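You operate a simulated robot arm through the tools that you are given. There is no shell and no other tool.

You run a simulated robot arm. Do the job below in one go: nothing can be reset, and whatever is moved stays where it is left.

JOB
Once the hot mark is out, lock the pads, rub the milk stain off with paste, then unlock.
Fine: use the hob sponge and put it back. What is to be rubbed or washed off counts as gone when no trace of it is left.

It is judged by the outcome, as a careful person would: the job done as asked, and still so three seconds after it is handed in. It fails if anything else is knocked over, pushed out of place, dropped, spilled or broken.

ROBOT AND FRAMES
A 7-joint arm with a three-finger gripper, fixed in place. Base frame: the origin is at the foot of the arm, x ahead of it, y to its left, z up; the work surface is at about z = 90.4. Readings come in cm, rad, newtons and seconds.
Its first joint turns from -2.897 to 2.897 rad. Payload 2.69 kg.
The tool frame sits at the grasp point between the pads (the TCP): z along the fingers, y along the line on which they close. The tips reach 3 cm beyond it. The gripper opens to 12.8 cm. The gripper's body begins 11.7 cm behind the TCP.
Orientation is that of the tool frame in the base frame, as a unit quaternion [x, y, z, w]. With the fingers straight down and closing along the base's y, the tool's x points along the base's -x, its y along +y and its z along -z.

CONTROLS
- The arm moves only by the tool servo_tool. Its argument "moves" is a list of rows, each a list of 7 numbers: the gripper command, from -1 (fully open) to 1 (shut), values between in proportion, then the shift along the tool's x, y, z in units of 50 mm (1.0 is 50 mm), then the turn, a rotation vector about the tool's x, y, z in units of 4 degrees (1.0 is 4 degrees). In form: [[hand, tx, ty, tz, rx, ry, rz], ...]. A call has 1 to 20 rows; each row shifts and turns the commanded pose from where the row before left it, along the tool's axes as they then stand. A call with a number of a shift or a turn outside -1 to 1 is refused whole. A row lasts 0.2 s, in which the tool goes at most 5 cm and 0.15 rad; a call with a longer step from one row to the next is refused whole, and so is a gripper value outside its range. A pose out of reach is approached as far as the arm can. The call stops where the force on the tool passes 90 N (or 10 N more than at its start, if that is more) or the arm is blocked; 0.2 s more then pass. Each finger halts on what it meets, pressing with about 23 N; the grip force reading is that of the motor and also rises with nothing between the fingers. The clock runs only during rows and for 0.2 s after the last one: add rows that do not move to give the fingers time. It gives the time, the measured TCP pose, the force on the tool (base axes), the opening and the grip force at its end, in the units of the frame above (readings bear some noise), with the torque about the TCP (base axes, N m) and any sound that the robot's microphone picked up.
- Cameras (640 x 400 px; columns grow to the right, rows downward): "scene" is fixed at [6.09, 50.93, 165.53]; the picture's right is [-0.28, -0.96, 0.00], its down [-0.69, 0.20, -0.70] and it looks along [0.67, -0.19, -0.72] (base axes); focal length 324 px, centre (320, 200). "wrist" rides on the gripper at [5.8, 5.4, -13.1] in the tool frame; the picture's right is [-0.68, 0.74, 0.00], its down [-0.62, -0.57, -0.55] and it looks along [-0.40, -0.37, 0.84] (tool axes); focal length 234 px, centre (320, 200).
- capture(camera): a new picture of that camera. It takes no simulated time.
- slide_trunk(by): slides the trunk up (or, below 0, down) by that many cm; the arm rides with it, the base frame stays. It gives what a move gives, with no picture.
- probe_pixels(camera, pixels): for up to 12 pixels [column, row] of the newest picture of that camera ("zoom" is the newest enlarged one), the place [x, y, z] in the base frame of the surface seen there, good to about 0.2 cm, but the place of the scene camera against the robot may be out by one fixed shift of up to 2.5 cm in any direction. It takes no simulated time.
- close_up(camera, box): a new picture of the part [left, top, right, bottom] of that camera's present view, enlarged. It takes no simulated time.
- sign_off(): hands the job in; it is judged then, once.

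Unless the task says otherwise, let go and move clear before handing in.

The tools are called after ">>>" by a JSON object that holds its "name" and its "arguments". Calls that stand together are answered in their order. servo_tool: Moves the arm, as the interface text tells. Its arguments: {"type":"object","properties":{"moves":{"type":"array","items":{"type":"array","items":{"type":"number"}}}},"required":["moves"]} The other tools are called the same way: slide_trunk (by) slides the trunk up or down; capture (camera) takes a picture; probe_pixels (camera, pixels) gives the place of the surface under pixels of a picture; close_up (camera, box) takes an enlarged picture of a part of a camera's view; sign_off () hands the job in.

At the start:

```text
time_s: 0.0
position: [58.61, 7.52, 115.15]
ee_rot: [0.0, 1.0, 0.0, 0.0]
wrist_force: [-0.2, -0.3, -0.6]
ft_torque: [0.02, 0.01, -0.03]
width: 12.82
gripper_force: 0.1
trunk travel left (down, up): [-15.0, 20.0]
```

scene: 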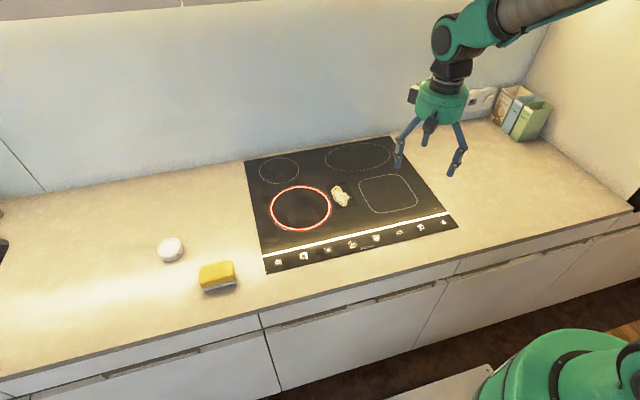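
wrist: 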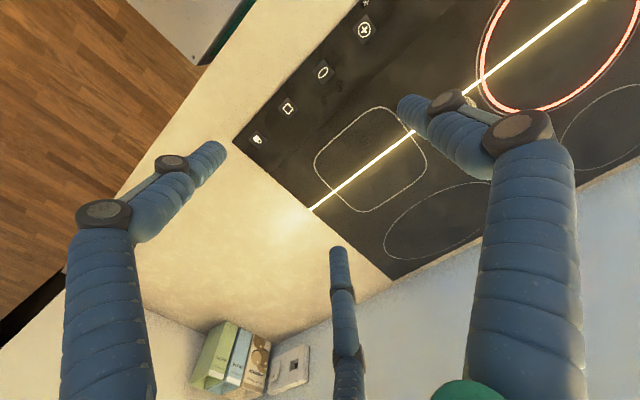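

The scene shows a hob with a red-lit zone at about (300,208), a white stain near (340,195), a row of pads along the front, a sponge at (217,275) and a white round item at (170,249). I'll take close-ups first.

>>> {"name": "close_up", "arguments": {"camera": "scene", "box": [240, 130, 470, 274]}}

>>> {"name": "close_up", "arguments": {"camera": "scene", "box": [260, 205, 460, 275]}}

>>> {"name": "close_up", "arguments": {"camera": "scene", "box": [140, 225, 260, 300]}}

>>> {"name": "close_up", "arguments": {"camera": "scene", "box": [450, 70, 570, 145]}}

```text
2.78 times, centred on (355, 202) of scene
```

zoom: 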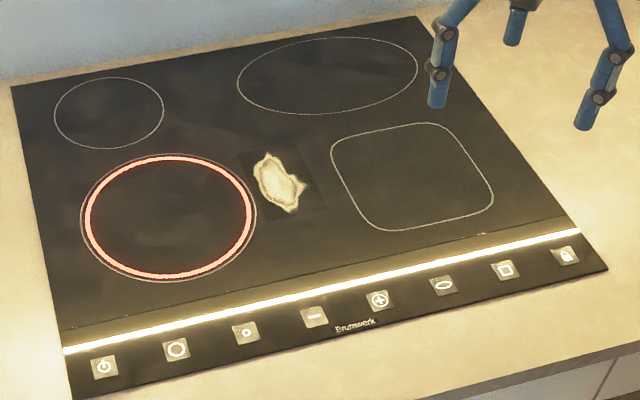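

```text
3.20 times, centred on (360, 240) of scene
```

zoom: 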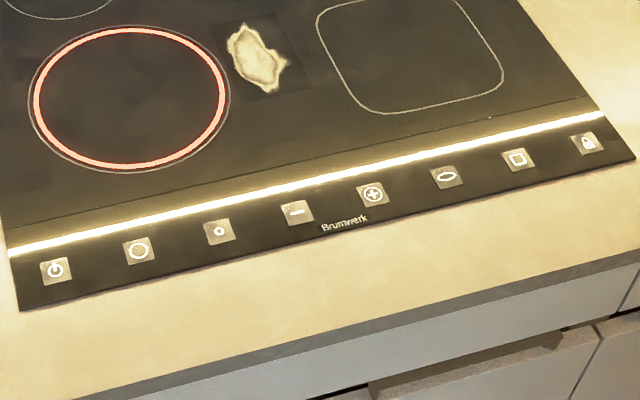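

```text
5.33 times, centred on (200, 262) of scene
```

zoom: 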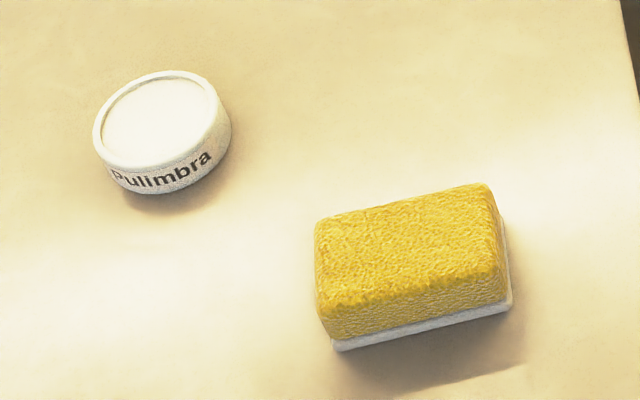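

```text
5.33 times, centred on (510, 108) of scene
```

zoom: 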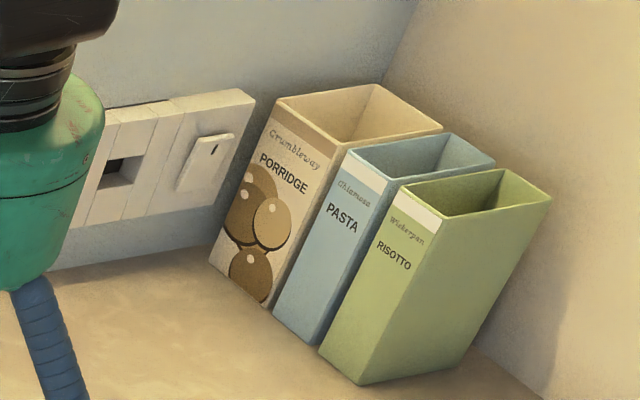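

The pads run from the power pad on the left to a lock pad on the right, with an opened (or lidded) tub marked "Pulimbra" beside the sponge. I'll probe positions and look closer at the tub and the lock pad.

>>> {"name": "close_up", "arguments": {"camera": "scene", "box": [150, 230, 190, 270]}}

>>> {"name": "close_up", "arguments": {"camera": "scene", "box": [410, 205, 460, 236]}}

>>> {"name": "probe_pixels", "arguments": {"camera": "scene", "pixels": [[443, 222], [278, 262], [340, 195], [300, 208], [170, 244], [170, 258], [217, 270], [201, 270], [233, 265], [205, 287], [236, 280], [120, 300]]}}

>>> {"name": "probe_pixels", "arguments": {"camera": "wrist", "pixels": [[257, 139], [288, 108], [323, 72], [364, 30], [235, 140], [395, 278], [313, 209]]}}

```text
10.00 times, centred on (170, 250) of scene
```

zoom: 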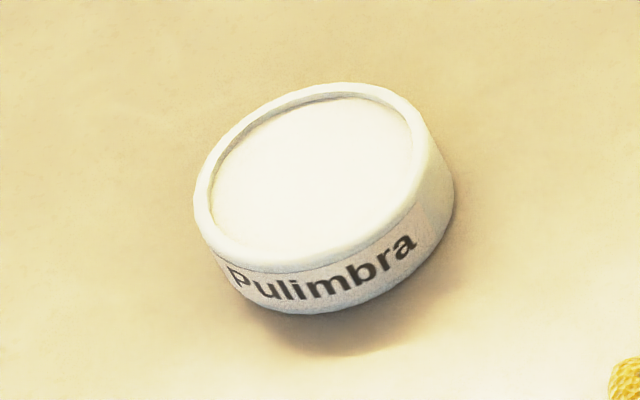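

```text
12.80 times, centred on (435, 220) of scene
```

zoom: 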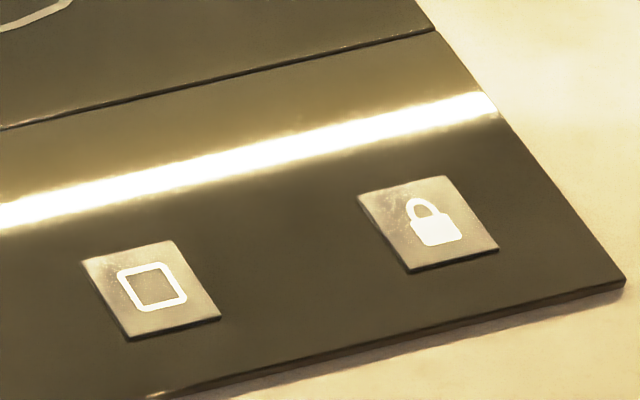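

```text
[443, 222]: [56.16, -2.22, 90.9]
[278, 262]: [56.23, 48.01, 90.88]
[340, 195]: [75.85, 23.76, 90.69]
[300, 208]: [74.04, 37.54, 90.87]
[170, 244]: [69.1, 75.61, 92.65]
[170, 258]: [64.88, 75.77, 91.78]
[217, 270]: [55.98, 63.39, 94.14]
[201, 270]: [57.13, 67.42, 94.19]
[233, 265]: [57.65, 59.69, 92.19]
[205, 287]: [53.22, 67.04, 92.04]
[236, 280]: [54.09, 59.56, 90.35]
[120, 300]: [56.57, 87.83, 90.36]
```

```text
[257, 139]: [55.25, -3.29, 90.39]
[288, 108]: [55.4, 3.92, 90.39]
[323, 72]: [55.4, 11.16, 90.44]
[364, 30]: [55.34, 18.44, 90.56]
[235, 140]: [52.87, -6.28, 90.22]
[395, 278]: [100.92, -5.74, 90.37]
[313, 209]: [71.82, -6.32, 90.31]
```

Scene and wrist probes of the lock pad agree to about 1 cm ((56.2,-2.2) against (55.3,-3.3)). While the ring is still red I'll move over the sponge and tub to get a robot-accurate view with the wrist camera.

>>> {"name": "servo_tool", "arguments": {"moves": [[0, 0.05, 0.4, 0, 0, 0, 0], [0, 0.05, 0.8, 0, 0, 0, 0], [0, 0.05, 0.8, 0, 0, 0, 0], [0, 0.05, 0.8, 0, 0, 0, 0], [0, 0.05, 0.8, 0, 0, 0, 0], [0, 0.05, 0.8, 0, 0, 0, 0], [0, 0.05, 0.8, 0, 0, 0, 0], [0, 0.05, 0.8, 0, 0, 0, 0], [0, 0.05, 0.8, 0, 0, 0, 0], [0, 0.05, 0.8, 0, 0, 0, 0], [0, 0.05, 0.8, 0, 0, 0, 0], [0, 0.05, 0.8, 0, 0, 0, 0], [0, 0.05, 0.8, 0, 0, 0, 0], [0, 0.05, 0.8, 0, 0, 0, 0], [0, 0.05, 0.8, 0, 0, 0, 0], [0, 0.05, 0.8, 0, 0, 0, 0], [0, 0, 0.4, 0, 0, 0, 0], [0, 0, 0, 0, 0, 0, 0]]}}

>>> {"name": "capture", "arguments": {"camera": "wrist"}}

>>> {"name": "capture", "arguments": {"camera": "scene"}}

```text
time_s: 3.8
position: [54.52, 71.74, 115.1]
ee_rot: [-0.001, 1.0, -0.001, 0.0]
wrist_force: [-0.2, 0.4, -0.2]
ft_torque: [-0.01, -0.01, 0.02]
width: 6.39
gripper_force: 0.0
trunk travel left (down, up): [-15.0, 20.0]
```

```text
taken
```

wrist: 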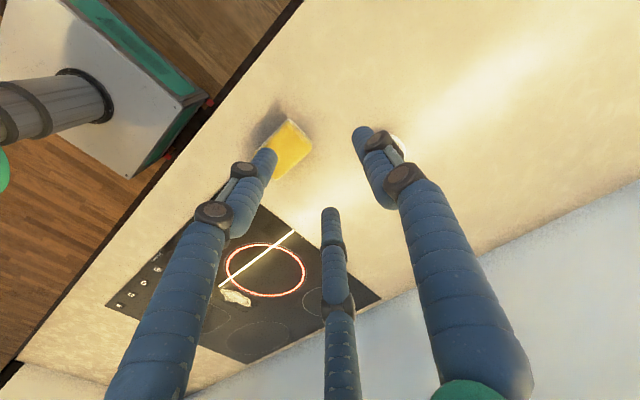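

```text
taken
```

scene: 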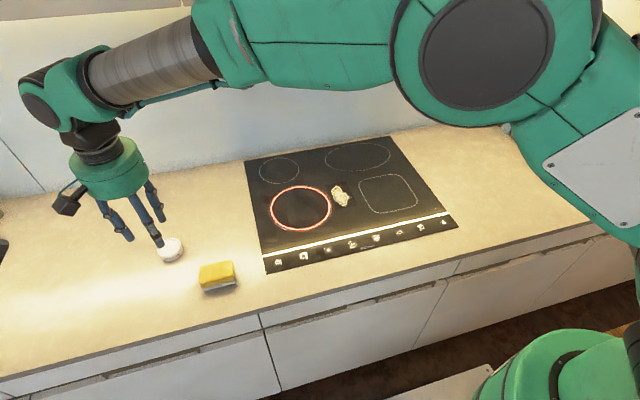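

The ring is still red at (300,208). I'll probe where the three visible finger tips sit relative to the TCP, and the sponge and tub from the wrist camera.

>>> {"name": "probe_pixels", "arguments": {"camera": "wrist", "pixels": [[268, 155], [330, 212], [359, 132], [292, 125], [306, 147], [290, 150], [276, 178], [401, 147], [398, 138], [235, 298], [265, 270], [140, 268]]}}

>>> {"name": "close_up", "arguments": {"camera": "wrist", "box": [240, 90, 440, 230]}}

```text
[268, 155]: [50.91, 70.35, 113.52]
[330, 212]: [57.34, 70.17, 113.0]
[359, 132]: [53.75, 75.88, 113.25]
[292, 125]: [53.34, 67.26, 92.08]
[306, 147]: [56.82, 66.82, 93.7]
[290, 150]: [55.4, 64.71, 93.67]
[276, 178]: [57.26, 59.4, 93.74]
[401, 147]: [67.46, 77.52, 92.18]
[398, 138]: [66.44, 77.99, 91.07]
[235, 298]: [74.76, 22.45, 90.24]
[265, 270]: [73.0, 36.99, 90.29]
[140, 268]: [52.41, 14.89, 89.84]
```

```text
2.86 times, centred on (340, 160) of wrist
```

zoom: 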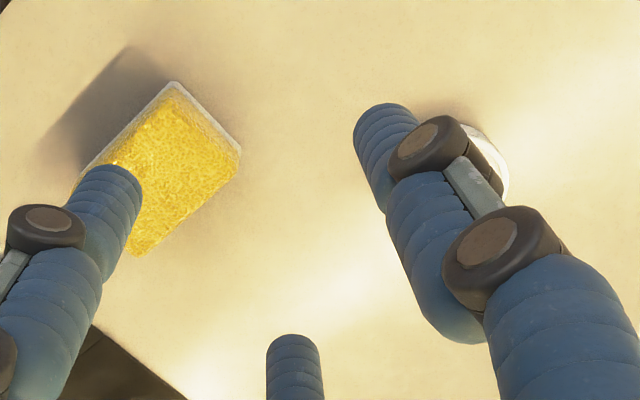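

The gripper has two fingers on its -y side (±3.2 cm) and one on its +y side; the sponge is about 7.5 cm along y by 5 cm along x. I'll yaw the tool 90° so it can grip the sponge's short side and so the camera sees the tub clear of the fingers.

>>> {"name": "servo_tool", "arguments": {"moves": [[0, 0, 0, 0, 0, 0, -1], [0, 0, 0, 0, 0, 0, -1], [0, 0, 0, 0, 0, 0, -1], [0, 0, 0, 0, 0, 0, -1], [0, 0, 0, 0, 0, 0, -1], [0, 0, 0, 0, 0, 0, -1], [0, 0, 0, 0, 0, 0, -1], [0, 0, 0, 0, 0, 0, -1], [0, 0, 0, 0, 0, 0, -1], [0, 0, 0, 0, 0, 0, -1], [0, 0, 0, 0, 0, 0, -1], [0, 0, 0, 0, 0, 0, -1], [0, 0, 0, 0, 0, 0, -1], [0, 0, 0, 0, 0, 0, -1], [0, 0, 0, 0, 0, 0, -1], [0, 0, 0, 0, 0, 0, -1], [0, 0, 0, 0, 0, 0, -1], [0, 0, 0, 0, 0, 0, -1], [0, 0, 0, 0, 0, 0, -1], [0, 0, 0, 0, 0, 0, -1]]}}

>>> {"name": "servo_tool", "arguments": {"moves": [[0, 0, 0, 0, 0, 0, -1], [0, 0, 0, 0, 0, 0, -1], [0, 0, 0, 0, 0, 0, -0.5], [0, 0.3, -0.3, 0.5, 0, 0, 0], [0, 0.3, -0.3, 0.5, 0, 0, 0], [0, 0, 0, 0, 0, 0, 0]]}}

>>> {"name": "capture", "arguments": {"camera": "wrist"}}

>>> {"name": "capture", "arguments": {"camera": "scene"}}

```text
time_s: 8.0
position: [54.42, 71.6, 115.07]
ee_rot: [-0.643, 0.766, 0.0, 0.0]
wrist_force: [-0.7, -0.7, 1.1]
ft_torque: [0.03, -0.01, 0.01]
width: 6.41
gripper_force: 0.1
trunk travel left (down, up): [-15.0, 20.0]
```

```text
time_s: 9.4
position: [57.55, 68.77, 110.21]
ee_rot: [-0.707, 0.707, 0.0, 0.0]
wrist_force: [0.0, -0.9, -0.2]
ft_torque: [0.06, 0.07, -0.03]
width: 6.38
gripper_force: 0.1
trunk travel left (down, up): [-15.0, 20.0]
```

```text
taken
```

wrist: 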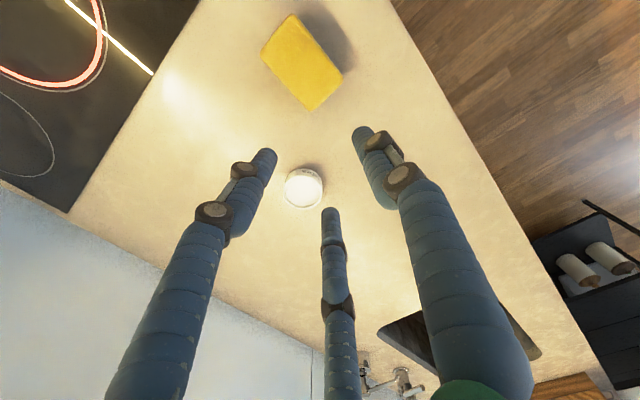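

```text
taken
```

scene: 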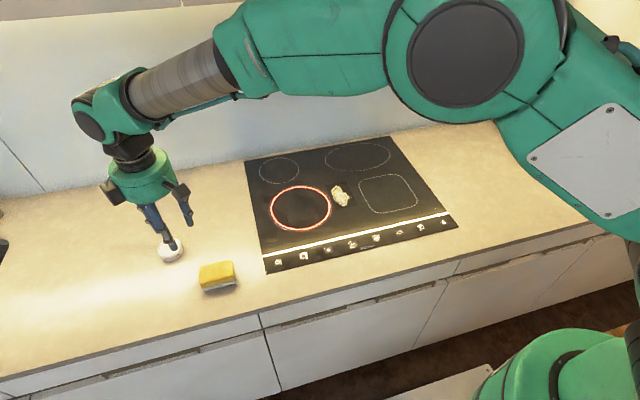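

The wrist view now clearly shows the sponge at (302,62) and the tub at (304,188). I'll enlarge and probe both.

>>> {"name": "close_up", "arguments": {"camera": "wrist", "box": [264, 150, 344, 220]}}

>>> {"name": "probe_pixels", "arguments": {"camera": "wrist", "pixels": [[293, 15], [262, 52], [310, 109], [341, 76], [302, 62], [350, 60], [304, 190], [304, 209], [286, 188], [322, 186], [302, 172], [230, 100]]}}

```text
5.71 times, centred on (304, 185) of wrist
```

zoom: 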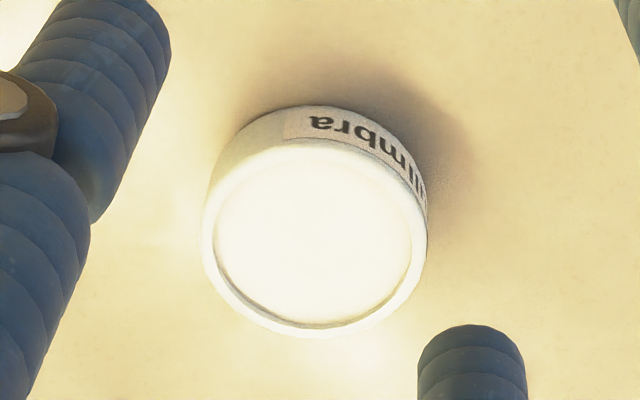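

```text
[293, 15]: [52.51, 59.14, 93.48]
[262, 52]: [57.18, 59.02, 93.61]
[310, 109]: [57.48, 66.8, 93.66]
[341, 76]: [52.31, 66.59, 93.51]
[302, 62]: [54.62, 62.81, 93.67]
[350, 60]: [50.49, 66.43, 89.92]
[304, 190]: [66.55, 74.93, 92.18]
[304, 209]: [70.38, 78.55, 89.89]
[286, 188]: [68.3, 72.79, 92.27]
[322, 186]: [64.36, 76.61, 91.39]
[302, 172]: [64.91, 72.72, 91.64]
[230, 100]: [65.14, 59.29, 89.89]
```

The tub looks open with a recessed white surface. I'll probe rim and inside in the enlarged picture to measure the recess and the rim circle.

>>> {"name": "probe_pixels", "arguments": {"camera": "zoom", "pixels": [[315, 240], [230, 240], [400, 240], [315, 165], [315, 310], [206, 240], [421, 250], [315, 328], [305, 142], [300, 110], [290, 360], [225, 190]]}}

>>> {"name": "close_up", "arguments": {"camera": "wrist", "box": [240, 0, 380, 120]}}

```text
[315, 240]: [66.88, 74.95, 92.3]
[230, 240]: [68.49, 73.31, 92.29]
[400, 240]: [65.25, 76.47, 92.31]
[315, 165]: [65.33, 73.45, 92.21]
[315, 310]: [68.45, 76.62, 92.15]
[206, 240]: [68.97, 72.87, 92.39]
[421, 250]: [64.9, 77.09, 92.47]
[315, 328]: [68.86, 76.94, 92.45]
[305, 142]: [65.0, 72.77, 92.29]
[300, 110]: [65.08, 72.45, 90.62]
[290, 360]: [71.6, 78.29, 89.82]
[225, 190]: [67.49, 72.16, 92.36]
```

```text
3.33 times, centred on (310, 60) of wrist
```

zoom: 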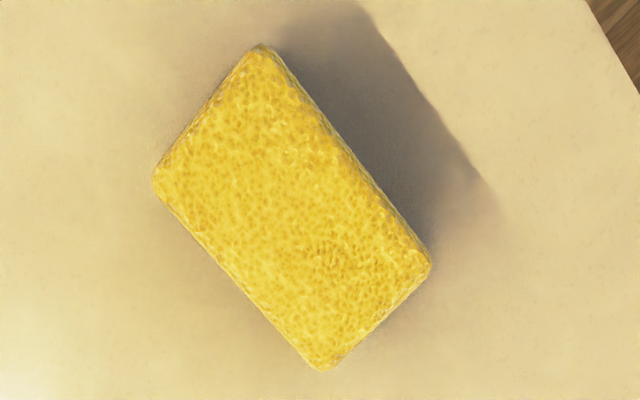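

The paste surface is level about 0.15 cm under the rim (paste z≈92.3, tub centre ≈(66.9,75.0), 5.8 cm wide), and the sponge is centred at (54.9,62.9), 7.7 × 4.9 × 3.7 cm. The ring is still red, so I'll move over to view the stain and then the lock pad while it cools.

>>> {"name": "servo_tool", "arguments": {"moves": [[0, 0.4, -0.06, 0, 0, 0, 0], [0, 0.78, -0.12, 0, 0, 0, 0], [0, 0.78, -0.12, 0, 0, 0, 0], [0, 0.78, -0.12, 0, 0, 0, 0], [0, 0.78, -0.12, 0, 0, 0, 0], [0, 0.78, -0.12, 0, 0, 0, 0], [0, 0.78, -0.12, 0, 0, 0, 0], [0, 0.78, -0.12, 0, 0, 0, 0], [0, 0.78, -0.12, 0, 0, 0, 0], [0, 0.78, -0.12, 0, 0, 0, 0], [0, 0.78, -0.12, 0, 0, 0, 0], [0, 0.78, -0.12, 0, 0, 0, 0], [0, 0.78, -0.12, 0, 0, 0, 0], [0, 0.78, -0.12, 0, 0, 0, 0], [0, 0.4, -0.06, 0, 0, 0, 0], [0, 0, 0, 0, 0, 0, 0]]}}

>>> {"name": "capture", "arguments": {"camera": "wrist"}}

>>> {"name": "capture", "arguments": {"camera": "scene"}}

```text
time_s: 12.8
position: [66.0, 13.82, 110.02]
ee_rot: [0.708, -0.706, 0.0, 0.0]
wrist_force: [-0.2, -0.1, -0.6]
ft_torque: [0.01, 0.0, -0.03]
width: 6.4
gripper_force: 0.0
trunk travel left (down, up): [-15.0, 20.0]
```

```text
taken
```

wrist: 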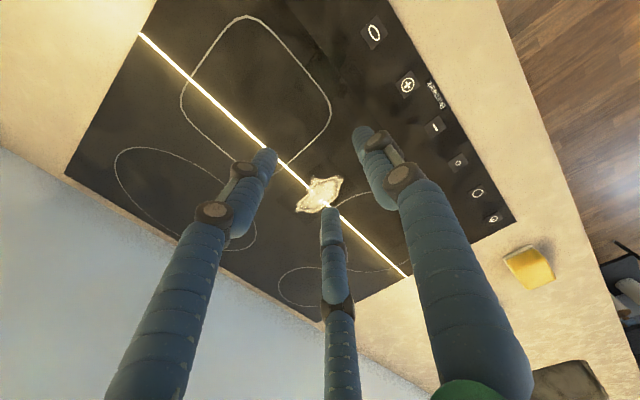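

```text
taken
```

scene: 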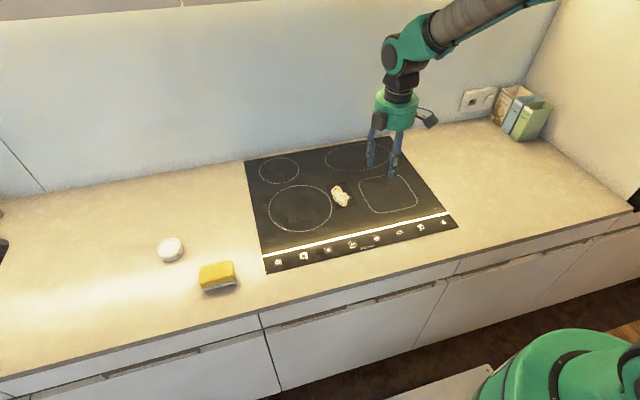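

The red ring is gone in both pictures (scene (300,208) now shows only a thin white outline). I'll confirm with a close-up and probe the stain's edges.

>>> {"name": "close_up", "arguments": {"camera": "scene", "box": [260, 165, 380, 245]}}

>>> {"name": "probe_pixels", "arguments": {"camera": "zoom", "pixels": [[380, 106], [440, 217], [478, 190], [396, 150], [428, 160], [190, 215]]}}

>>> {"name": "probe_pixels", "arguments": {"camera": "wrist", "pixels": [[319, 196], [343, 179], [296, 210], [324, 208], [311, 180], [337, 198], [303, 196], [407, 86], [374, 33]]}}

>>> {"name": "close_up", "arguments": {"camera": "wrist", "box": [280, 160, 360, 230]}}

```text
5.00 times, centred on (320, 205) of scene
```

zoom: 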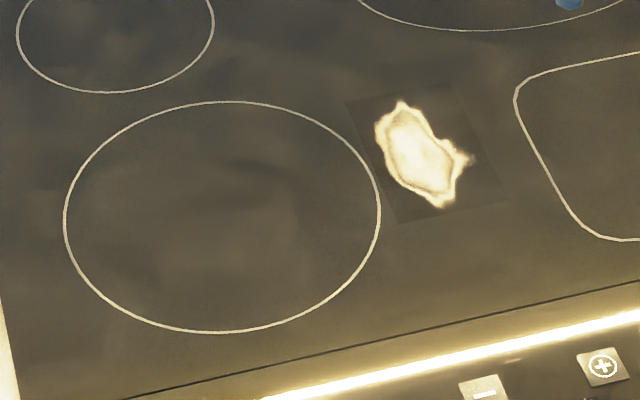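

```text
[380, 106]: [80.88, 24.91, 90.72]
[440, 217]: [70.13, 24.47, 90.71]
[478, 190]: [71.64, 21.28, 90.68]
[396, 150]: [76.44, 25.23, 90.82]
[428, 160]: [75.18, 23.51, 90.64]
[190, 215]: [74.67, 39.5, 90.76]
```

```text
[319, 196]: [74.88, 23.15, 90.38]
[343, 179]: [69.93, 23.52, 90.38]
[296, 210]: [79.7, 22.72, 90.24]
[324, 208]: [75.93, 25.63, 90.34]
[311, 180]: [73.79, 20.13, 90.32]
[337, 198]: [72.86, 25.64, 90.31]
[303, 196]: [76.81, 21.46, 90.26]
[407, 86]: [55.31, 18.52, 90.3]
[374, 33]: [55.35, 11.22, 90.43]
```

```text
5.71 times, centred on (320, 195) of wrist
```

zoom: 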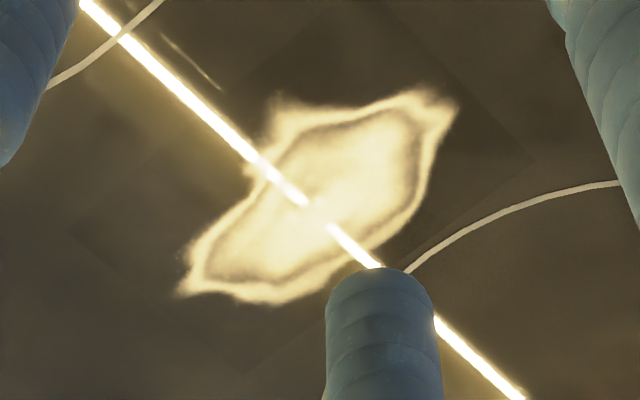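

The mark is out and the stain spans about x 70–80, y 20–26 in the robot frame. Next I go above the lock pad (55.3,-3.3) and tilt so the single finger leads and only it can touch.

>>> {"name": "servo_tool", "arguments": {"moves": [[0, 0.57, 0.27, 0, 0, 0, 0], [0, 0.57, 0.27, 0, 0, 0, 0], [0, 0.57, 0.27, 0.2, 0, 0, 0], [0, 0.57, 0.27, 0.2, 0, 0, 0], [0, 0.57, 0.27, 0.2, 0, 0, 0], [0, 0.57, 0.27, 0.2, 0, 0, 0], [0, 0, 0, 0, 1, 0, 0], [0, 0, 0, 0, 1, 0, 0], [0, 0, 0, 0, 1, 0, 0], [0, 0, 0, 0, 1, 0, 0], [0, 0, 0, 0, 1, 0, 0], [0, 0, 0, 0, 1, 0, 0], [0, 0, 0, 0, 0, 0, 0]]}}

>>> {"name": "capture", "arguments": {"camera": "wrist"}}

>>> {"name": "capture", "arguments": {"camera": "scene"}}

```text
time_s: 15.6
position: [57.76, -3.34, 106.18]
ee_rot: [0.692, -0.691, 0.147, -0.148]
wrist_force: [-0.2, 0.2, -0.2]
ft_torque: [0.02, 0.01, -0.01]
width: 6.38
gripper_force: 0.0
trunk travel left (down, up): [-15.0, 20.0]
```

```text
taken
```

wrist: 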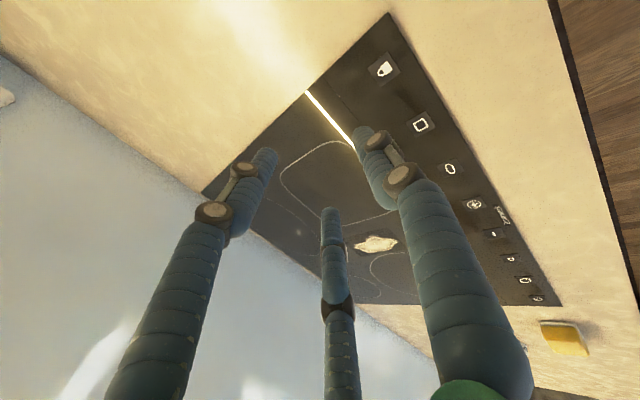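

```text
taken
```

scene: 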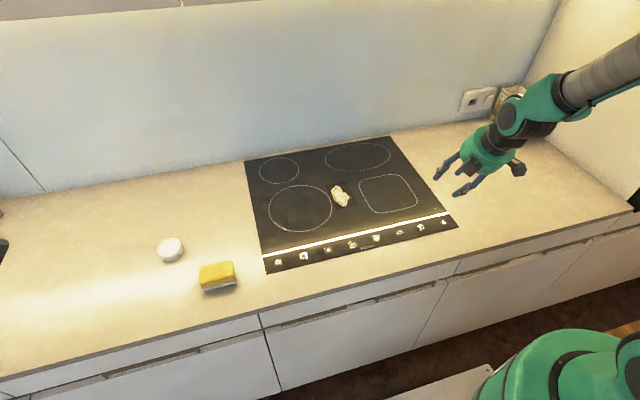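

The tilt is right (tool axis leaning 24°). I'll probe the leading finger's tip at about (360,130) and the lock pad at (384,69) to check alignment before descending.

>>> {"name": "probe_pixels", "arguments": {"camera": "wrist", "pixels": [[358, 128], [364, 127], [360, 140], [384, 69], [375, 60], [396, 74], [386, 57], [382, 82], [420, 124], [268, 150], [330, 210]]}}

>>> {"name": "close_up", "arguments": {"camera": "wrist", "box": [330, 30, 450, 150]}}

>>> {"name": "close_up", "arguments": {"camera": "scene", "box": [400, 150, 500, 240]}}

```text
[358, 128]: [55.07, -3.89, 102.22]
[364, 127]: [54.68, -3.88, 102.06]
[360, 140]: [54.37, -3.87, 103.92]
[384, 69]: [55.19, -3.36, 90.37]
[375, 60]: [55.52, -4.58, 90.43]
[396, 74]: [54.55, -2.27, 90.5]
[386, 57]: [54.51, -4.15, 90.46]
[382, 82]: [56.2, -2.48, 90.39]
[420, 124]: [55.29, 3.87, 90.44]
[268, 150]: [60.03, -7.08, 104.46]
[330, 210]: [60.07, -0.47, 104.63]
```

```text
3.33 times, centred on (390, 90) of wrist
```

zoom: 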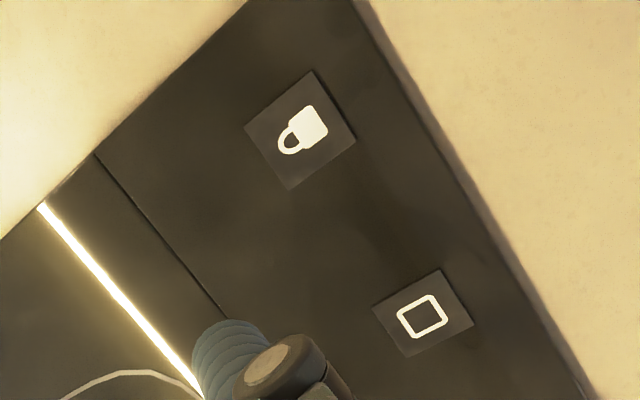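

```text
4.44 times, centred on (450, 195) of scene
```

zoom: 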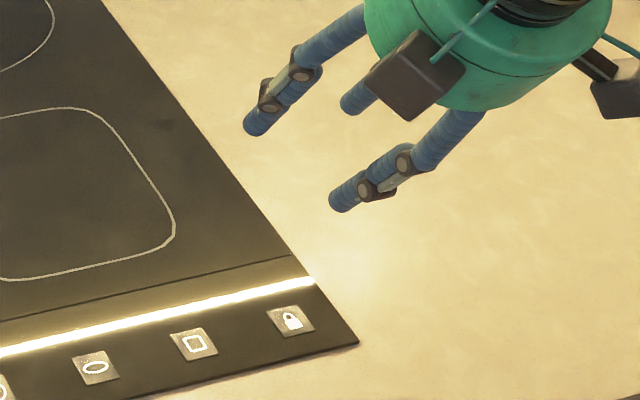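

Finger tip (~(55.1,-3.3), tip z≈101.8) lines up with the lock pad (55.2,-3.35,90.4). I'll descend 10 cm first.

>>> {"name": "servo_tool", "arguments": {"moves": [[0, 0, 0.2035, 0.4565, 0, 0, 0], [0, 0, 0.2035, 0.4565, 0, 0, 0], [0, 0, 0.2035, 0.4565, 0, 0, 0], [0, 0, 0.2035, 0.4565, 0, 0, 0], [0, 0, 0, 0, 0, 0, 0]]}}

>>> {"name": "close_up", "arguments": {"camera": "scene", "box": [400, 170, 480, 240]}}

>>> {"name": "capture", "arguments": {"camera": "wrist"}}

```text
time_s: 16.8
position: [57.89, -3.27, 96.28]
ee_rot: [0.692, -0.692, 0.146, -0.148]
wrist_force: [0.1, 0.6, -0.2]
ft_torque: [-0.02, 0.0, -0.01]
width: 6.4
gripper_force: 0.1
trunk travel left (down, up): [-15.0, 20.0]
```

```text
5.71 times, centred on (440, 205) of scene
```

zoom: 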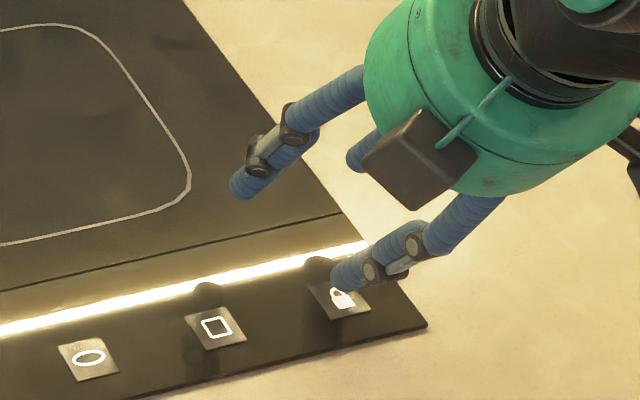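

```text
taken
```

wrist: 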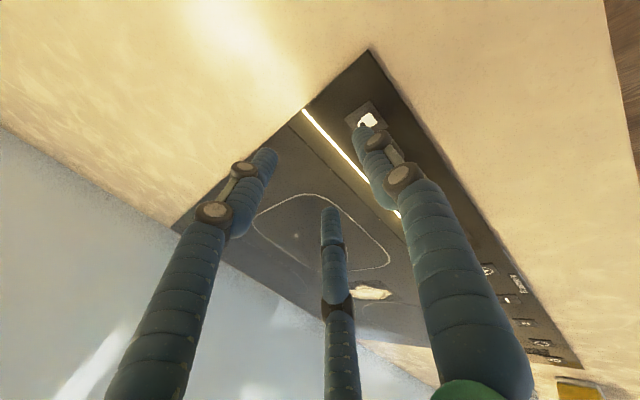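

The finger is about 1.4 cm above the pad and aligned. I'll creep down 1 cm in small steps and read the force.

>>> {"name": "servo_tool", "arguments": {"moves": [[0, 0, 0.0163, 0.0365, 0, 0, 0], [0, 0, 0.0163, 0.0365, 0, 0, 0], [0, 0, 0.0163, 0.0365, 0, 0, 0], [0, 0, 0.0163, 0.0365, 0, 0, 0], [0, 0, 0.0163, 0.0365, 0, 0, 0]]}}

```text
time_s: 18.0
position: [57.88, -3.17, 95.26]
ee_rot: [0.692, -0.691, 0.147, -0.148]
wrist_force: [0.3, 0.4, 0.0]
ft_torque: [-0.01, -0.03, -0.01]
width: 6.35
gripper_force: 0.0
trunk travel left (down, up): [-15.0, 20.0]
```

No contact yet; I continue down in 0.1 cm steps.

>>> {"name": "servo_tool", "arguments": {"moves": [[0, 0, 0.0081, 0.0183, 0, 0, 0], [0, 0, 0.0081, 0.0183, 0, 0, 0], [0, 0, 0.0081, 0.0183, 0, 0, 0]]}}

```text
time_s: 18.8
position: [57.83, -3.17, 94.9]
ee_rot: [-0.691, 0.692, -0.147, 0.146]
wrist_force: [-7.4, -0.5, 15.0]
ft_torque: [0.02, 0.71, 0.02]
width: 6.57
gripper_force: 0.1
trunk travel left (down, up): [-15.0, 20.0]
```

Contact is made with about 15 N. I'll look whether the lock is now indicated before lifting.

>>> {"name": "close_up", "arguments": {"camera": "scene", "box": [260, 185, 460, 275]}}

>>> {"name": "close_up", "arguments": {"camera": "scene", "box": [400, 170, 480, 240]}}

```text
3.20 times, centred on (360, 230) of scene
```

zoom: 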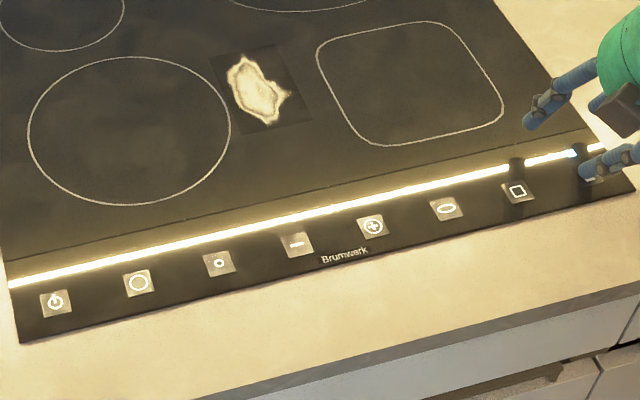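

```text
5.71 times, centred on (440, 205) of scene
```

zoom: 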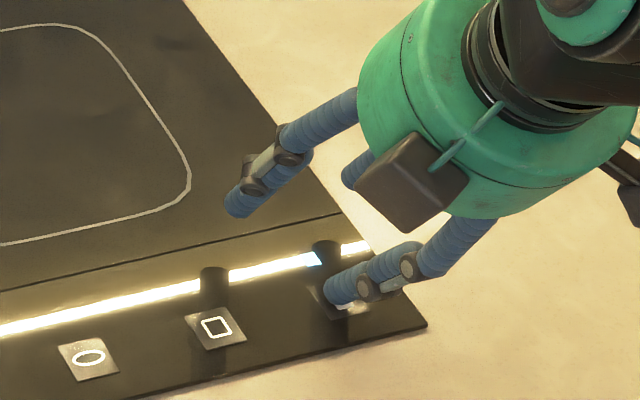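

No lock lamp or sound yet; the pad may need holding. I'll hold the press for a second and look again.

>>> {"name": "servo_tool", "arguments": {"moves": [[0, 0, 0, 0, 0, 0, 0], [0, 0, 0, 0, 0, 0, 0], [0, 0, 0, 0, 0, 0, 0]]}}

>>> {"name": "close_up", "arguments": {"camera": "scene", "box": [260, 185, 460, 275]}}

```text
time_s: 19.6
position: [57.88, -3.22, 94.89]
ee_rot: [-0.691, 0.693, -0.146, 0.147]
wrist_force: [-0.8, -0.1, 3.2]
ft_torque: [-0.03, 0.19, 0.02]
width: 6.5
gripper_force: 0.7
trunk travel left (down, up): [-15.0, 20.0]
```

```text
3.20 times, centred on (360, 230) of scene
```

zoom: 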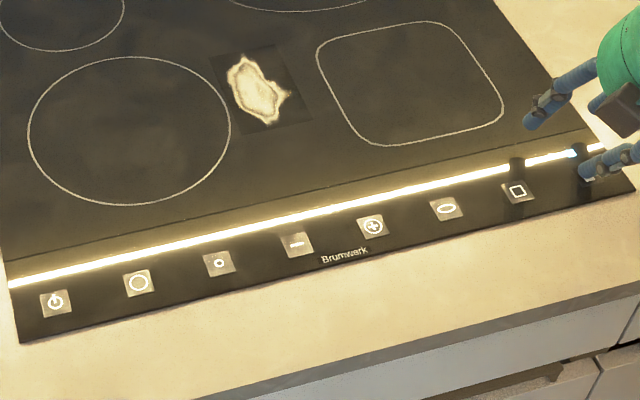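

Force relaxed to 3 N and nothing has changed. I'll press 1 mm deeper and hold for two more seconds, watching for a sound or lamp.

>>> {"name": "servo_tool", "arguments": {"moves": [[0, 0, 0.0081, 0.0183, 0, 0, 0], [0, 0, 0, 0, 0, 0, 0], [0, 0, 0, 0, 0, 0, 0], [0, 0, 0, 0, 0, 0, 0], [0, 0, 0, 0, 0, 0, 0], [0, 0, 0, 0, 0, 0, 0], [0, 0, 0, 0, 0, 0, 0], [0, 0, 0, 0, 0, 0, 0], [0, 0, 0, 0, 0, 0, 0], [0, 0, 0, 0, 0, 0, 0]]}}

>>> {"name": "close_up", "arguments": {"camera": "scene", "box": [260, 185, 460, 275]}}

>>> {"name": "close_up", "arguments": {"camera": "scene", "box": [420, 195, 470, 235]}}

```text
time_s: 21.8
position: [57.77, -3.26, 94.82]
ee_rot: [-0.691, 0.692, -0.148, 0.147]
wrist_force: [-0.8, -0.5, 3.4]
ft_torque: [0.0, 0.13, 0.01]
width: 6.53
gripper_force: 0.0
trunk travel left (down, up): [-15.0, 20.0]
```

```text
3.20 times, centred on (360, 230) of scene
```

zoom: 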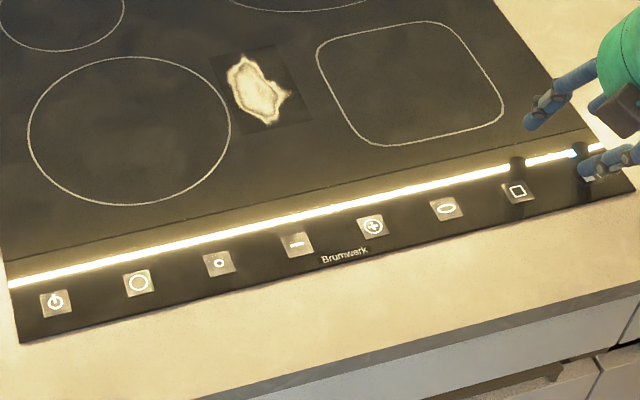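

```text
10.00 times, centred on (445, 215) of scene
```

zoom: 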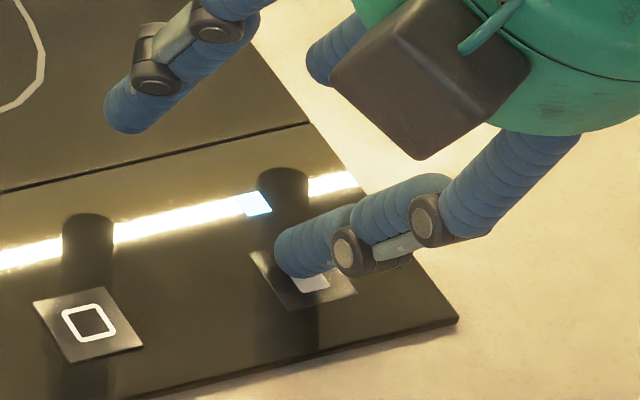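

A cyan spot has appeared just behind the lock pad (zoom (258,203)), not seen before contact; it is probably the lock lamp. I'll lift straight up 5 cm and look unobstructed.

>>> {"name": "servo_tool", "arguments": {"moves": [[0, 0, -0.0407, -0.0913, 0, 0, 0], [0, 0, -0.122, -0.274, 0, 0, 0], [0, 0, -0.2035, -0.4565, 0, 0, 0], [0, 0, -0.2035, -0.4565, 0, 0, 0], [0, 0, -0.2035, -0.4565, 0, 0, 0], [0, 0, 0, 0, 0, 0, 0]]}}

>>> {"name": "close_up", "arguments": {"camera": "scene", "box": [420, 195, 470, 235]}}

>>> {"name": "close_up", "arguments": {"camera": "scene", "box": [240, 130, 470, 274]}}

>>> {"name": "capture", "arguments": {"camera": "wrist"}}

```text
time_s: 23.2
position: [57.94, -3.2, 104.26]
ee_rot: [-0.692, 0.692, -0.146, 0.147]
wrist_force: [-0.4, -0.5, -0.1]
ft_torque: [0.01, 0.04, 0.0]
width: 6.44
gripper_force: 0.1
trunk travel left (down, up): [-15.0, 20.0]
```

```text
10.00 times, centred on (445, 215) of scene
```

zoom: 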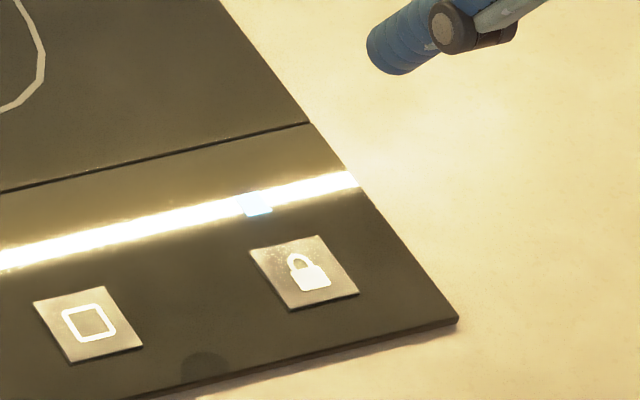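

```text
2.78 times, centred on (355, 202) of scene
```

zoom: 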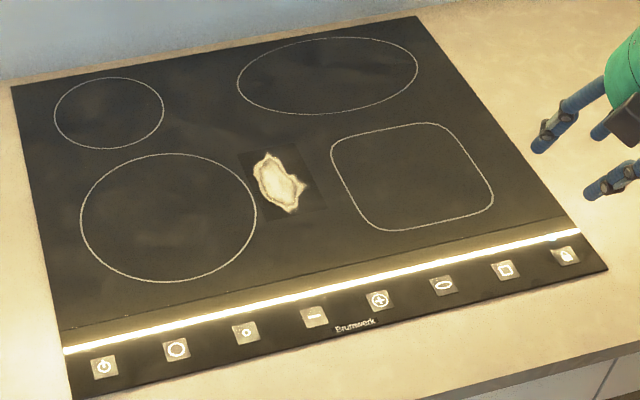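

```text
taken
```

wrist: 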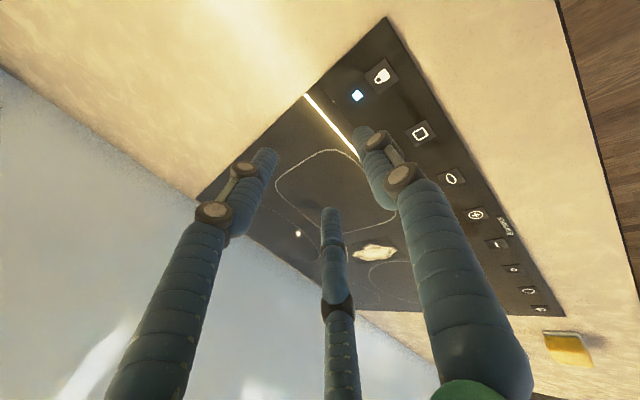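

The wrist view shows a cyan lamp lit beside the lock pad at (357,95), so the pads are locked. I'll untilt, then travel to above the sponge with the gripper opened to about 9 cm.

>>> {"name": "servo_tool", "arguments": {"moves": [[0, 0, 0, 0, -1, 0, 0], [0, 0, 0, 0, -1, 0, 0], [0, 0, 0, 0, -1, 0, 0], [0, 0, 0, 0, -1, 0, 0], [0, 0, 0, 0, -1, 0, 0], [0, 0, 0, 0, -1, 0, 0], [0, 0, 0, -0.3, 0, 0, 0], [-0.2, 0, 0, 0, 0, 0, 0]]}}

>>> {"name": "servo_tool", "arguments": {"moves": [[-0.4, -0.4, 0.03, 0, 0, 0, 0], [-0.4, -0.8, 0.037, 0, 0, 0, 0], [-0.4, -0.8, 0.037, 0, 0, 0, 0], [-0.4, -0.8, 0.037, 0, 0, 0, 0], [-0.4, -0.8, 0.037, 0, 0, 0, 0], [-0.4, -0.8, 0.037, 0, 0, 0, 0], [-0.4, -0.8, 0.037, 0, 0, 0, 0], [-0.4, -0.8, 0.037, 0, 0, 0, 0], [-0.4, -0.8, 0.037, 0, 0, 0, 0], [-0.4, -0.8, 0.037, 0, 0, 0, 0], [-0.4, -0.8, 0.037, 0, 0, 0, 0], [-0.4, -0.8, 0.037, 0, 0, 0, 0], [-0.4, -0.8, 0.037, 0, 0, 0, 0], [-0.4, -0.8, 0.037, 0, 0, 0, 0], [-0.4, -0.8, 0.037, 0, 0, 0, 0], [-0.4, -0.8, 0.037, 0, 0, 0, 0], [-0.4, -0.4, 0.037, 0, 0, 0, 0], [-0.4, -0.4, 0, 0, 0, 0, 0], [-0.4, 0, 0, 0, 0, 0, 0], [-0.4, 0, 0, 0, 0, 0, 0]]}}

>>> {"name": "capture", "arguments": {"camera": "wrist"}}

>>> {"name": "capture", "arguments": {"camera": "scene"}}

```text
time_s: 25.0
position: [57.77, -3.18, 105.94]
ee_rot: [-0.707, 0.707, -0.001, 0.0]
wrist_force: [-0.7, -0.3, 0.2]
ft_torque: [0.0, -0.02, 0.0]
width: 7.69
gripper_force: 0.1
trunk travel left (down, up): [-15.0, 20.0]
```

```text
time_s: 29.2
position: [54.63, 62.85, 105.88]
ee_rot: [0.707, -0.707, 0.0, 0.001]
wrist_force: [-0.2, 0.7, -0.4]
ft_torque: [0.01, 0.01, -0.01]
width: 8.97
gripper_force: 0.0
trunk travel left (down, up): [-15.0, 20.0]
```

```text
taken
```

wrist: 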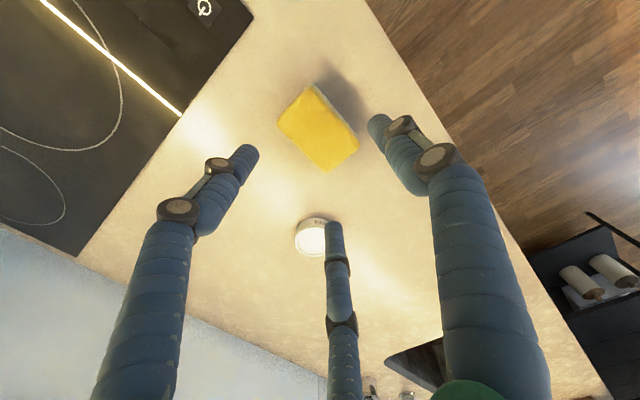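

```text
taken
```

scene: 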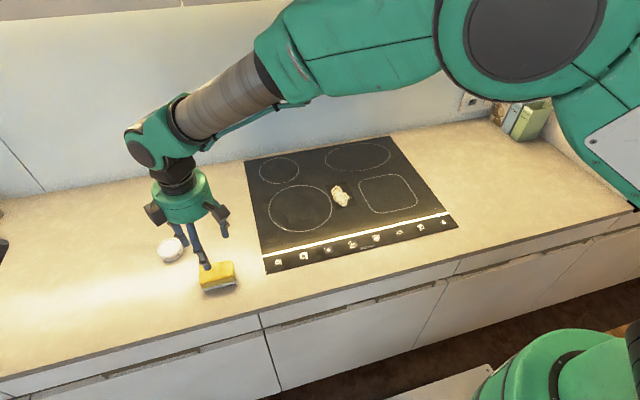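

The gripper is above the sponge, which shows at (318,128) between the fingers. I'll probe its corners again to centre precisely.

>>> {"name": "probe_pixels", "arguments": {"camera": "wrist", "pixels": [[312, 88], [280, 124], [328, 169], [356, 144], [318, 128], [340, 90], [200, 150], [245, 148], [372, 118], [332, 225]]}}

>>> {"name": "close_up", "arguments": {"camera": "wrist", "box": [240, 70, 400, 190]}}

```text
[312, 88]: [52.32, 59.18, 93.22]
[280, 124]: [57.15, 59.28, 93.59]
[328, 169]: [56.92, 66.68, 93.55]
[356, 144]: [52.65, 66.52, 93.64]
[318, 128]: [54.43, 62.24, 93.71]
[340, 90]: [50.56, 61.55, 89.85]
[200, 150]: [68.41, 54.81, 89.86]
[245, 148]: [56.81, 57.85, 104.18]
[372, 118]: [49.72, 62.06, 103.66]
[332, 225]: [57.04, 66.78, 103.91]
```

```text
3.33 times, centred on (320, 130) of wrist
```

zoom: 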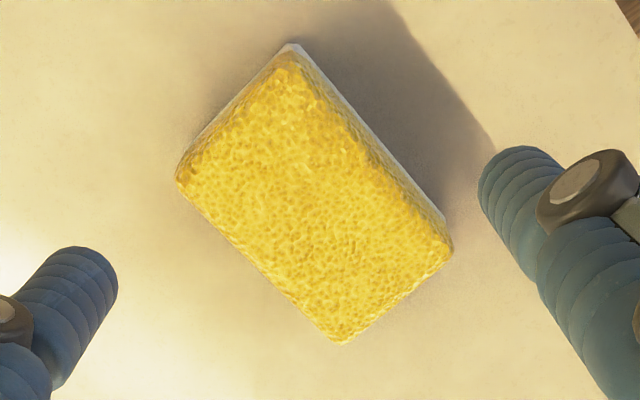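

The sponge centre (54.75,62.9) matches the TCP (54.63,62.85) within 1–2 mm. I'll descend so the tips stop about 1 cm above the counter, then close.

>>> {"name": "servo_tool", "arguments": {"moves": [[-0.4, 0, 0, 0.4, 0, 0, 0], [-0.4, 0, 0, 0.4, 0, 0, 0], [-0.4, 0, 0, 0.4, 0, 0, 0], [-0.4, 0, 0, 0.4, 0, 0, 0], [-0.4, 0, 0, 0.2, 0, 0, 0], [-0.4, 0, 0, 0.2, 0, 0, 0], [-0.4, 0, 0, 0.2, 0, 0, 0], [-0.4, 0, 0, 0.17, 0, 0, 0], [-0.4, 0, 0, 0, 0, 0, 0]]}}

>>> {"name": "capture", "arguments": {"camera": "wrist"}}

>>> {"name": "close_up", "arguments": {"camera": "scene", "box": [140, 200, 280, 300]}}

```text
time_s: 31.2
position: [54.91, 62.94, 94.1]
ee_rot: [0.707, -0.707, 0.0, -0.002]
wrist_force: [7.1, 7.5, 24.2]
ft_torque: [0.32, -0.76, 0.11]
width: 12.55
gripper_force: 22.8
trunk travel left (down, up): [-15.0, 20.0]
```

```text
taken
```

wrist: 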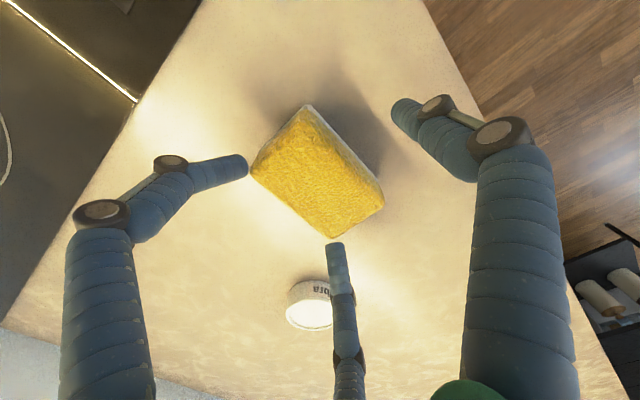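

```text
4.00 times, centred on (210, 250) of scene
```

zoom: 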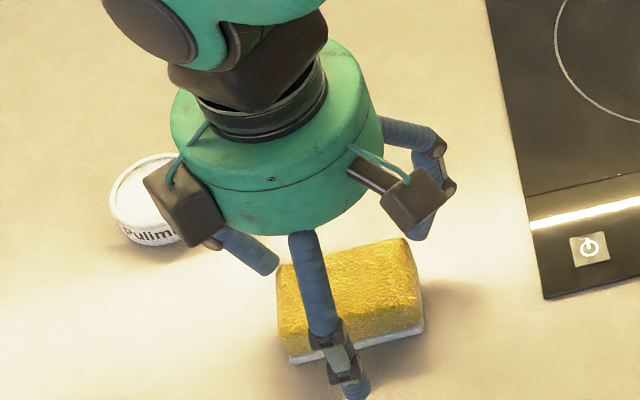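

Something blocked: 24 N up and the fingers got splayed to 12.55 cm. I'll probe what the tips are touching before moving.

>>> {"name": "probe_pixels", "arguments": {"camera": "wrist", "pixels": [[240, 168], [335, 250], [400, 110], [306, 110], [256, 170], [335, 234], [380, 192], [315, 170], [340, 290]]}}

>>> {"name": "close_up", "arguments": {"camera": "wrist", "box": [220, 80, 460, 280]}}

```text
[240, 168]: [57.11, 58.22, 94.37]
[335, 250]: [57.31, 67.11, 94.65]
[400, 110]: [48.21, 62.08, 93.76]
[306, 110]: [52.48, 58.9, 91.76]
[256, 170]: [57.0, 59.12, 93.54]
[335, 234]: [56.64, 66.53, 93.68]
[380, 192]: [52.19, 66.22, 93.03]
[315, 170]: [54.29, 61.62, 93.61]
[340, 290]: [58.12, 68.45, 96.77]
```

```text
2.00 times, centred on (340, 180) of wrist
```

zoom: 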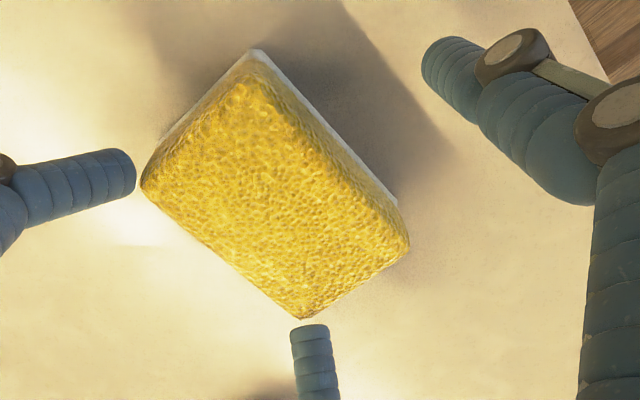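

The two fingers on the +x side came down on the sponge's top corners (tips at (57.1,58.2) and (57.3,67.1), z≈94.4), so the three fingers open radially. The sponge has not moved; I'll open fully and lift off.

>>> {"name": "servo_tool", "arguments": {"moves": [[-1, 0, 0, 0, 0, 0, 0], [-1, 0, 0, -0.05, 0, 0, 0], [-1, 0, 0, -0.2, 0, 0, 0], [-1, 0, 0, -0.4, 0, 0, 0], [-1, 0, 0, -0.4, 0, 0, 0], [-1, 0, 0, -0.4, 0, 0, 0], [-1, 0, 0, 0, 0, 0, 0]]}}

>>> {"name": "capture", "arguments": {"camera": "wrist"}}

>>> {"name": "close_up", "arguments": {"camera": "scene", "box": [140, 200, 280, 300]}}

```text
time_s: 32.8
position: [54.88, 62.7, 101.2]
ee_rot: [-0.707, 0.708, 0.0, 0.0]
wrist_force: [-0.5, -0.5, 0.5]
ft_torque: [0.0, 0.0, -0.01]
width: 12.82
gripper_force: 0.1
trunk travel left (down, up): [-15.0, 20.0]
```

```text
taken
```

wrist: 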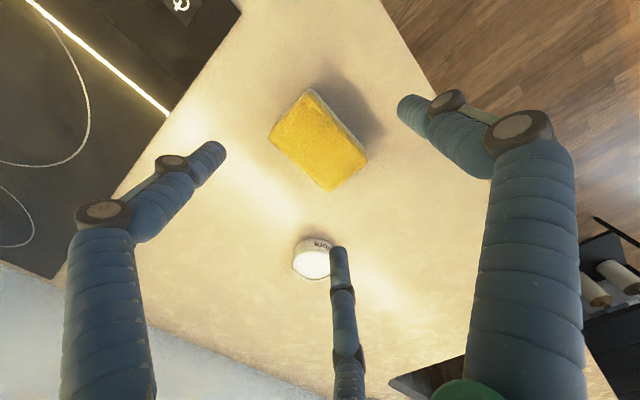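

```text
4.00 times, centred on (210, 250) of scene
```

zoom: 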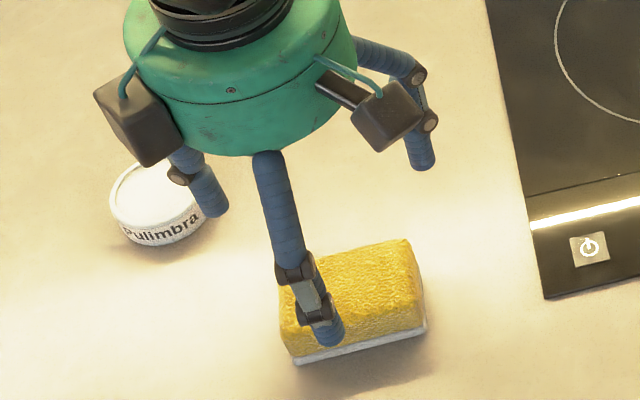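

Lifted free with no force. I'll check that the sponge didn't shift and where the fully open finger tips are.

>>> {"name": "probe_pixels", "arguments": {"camera": "wrist", "pixels": [[308, 91], [271, 137], [331, 189], [367, 158], [318, 140], [220, 148], [211, 150], [335, 250], [340, 252], [404, 103], [398, 104]]}}

>>> {"name": "close_up", "arguments": {"camera": "wrist", "box": [180, 70, 420, 290]}}

```text
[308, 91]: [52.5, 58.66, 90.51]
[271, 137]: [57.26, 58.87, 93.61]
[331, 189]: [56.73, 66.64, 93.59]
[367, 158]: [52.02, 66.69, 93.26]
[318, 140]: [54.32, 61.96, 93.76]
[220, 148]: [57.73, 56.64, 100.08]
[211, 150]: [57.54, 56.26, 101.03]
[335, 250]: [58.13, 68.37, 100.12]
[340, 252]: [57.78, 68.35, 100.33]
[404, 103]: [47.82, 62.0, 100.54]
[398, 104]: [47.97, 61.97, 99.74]
```

```text
1.82 times, centred on (300, 180) of wrist
```

zoom: 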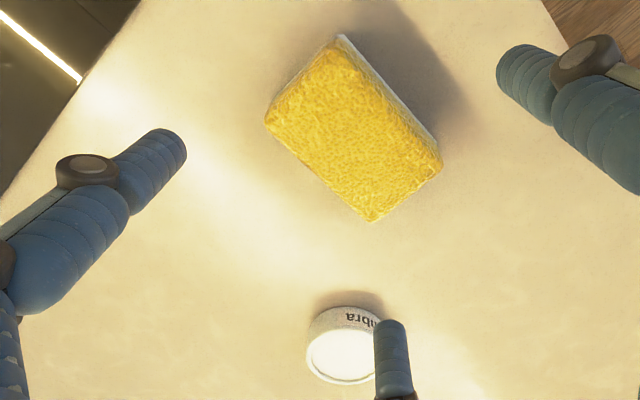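

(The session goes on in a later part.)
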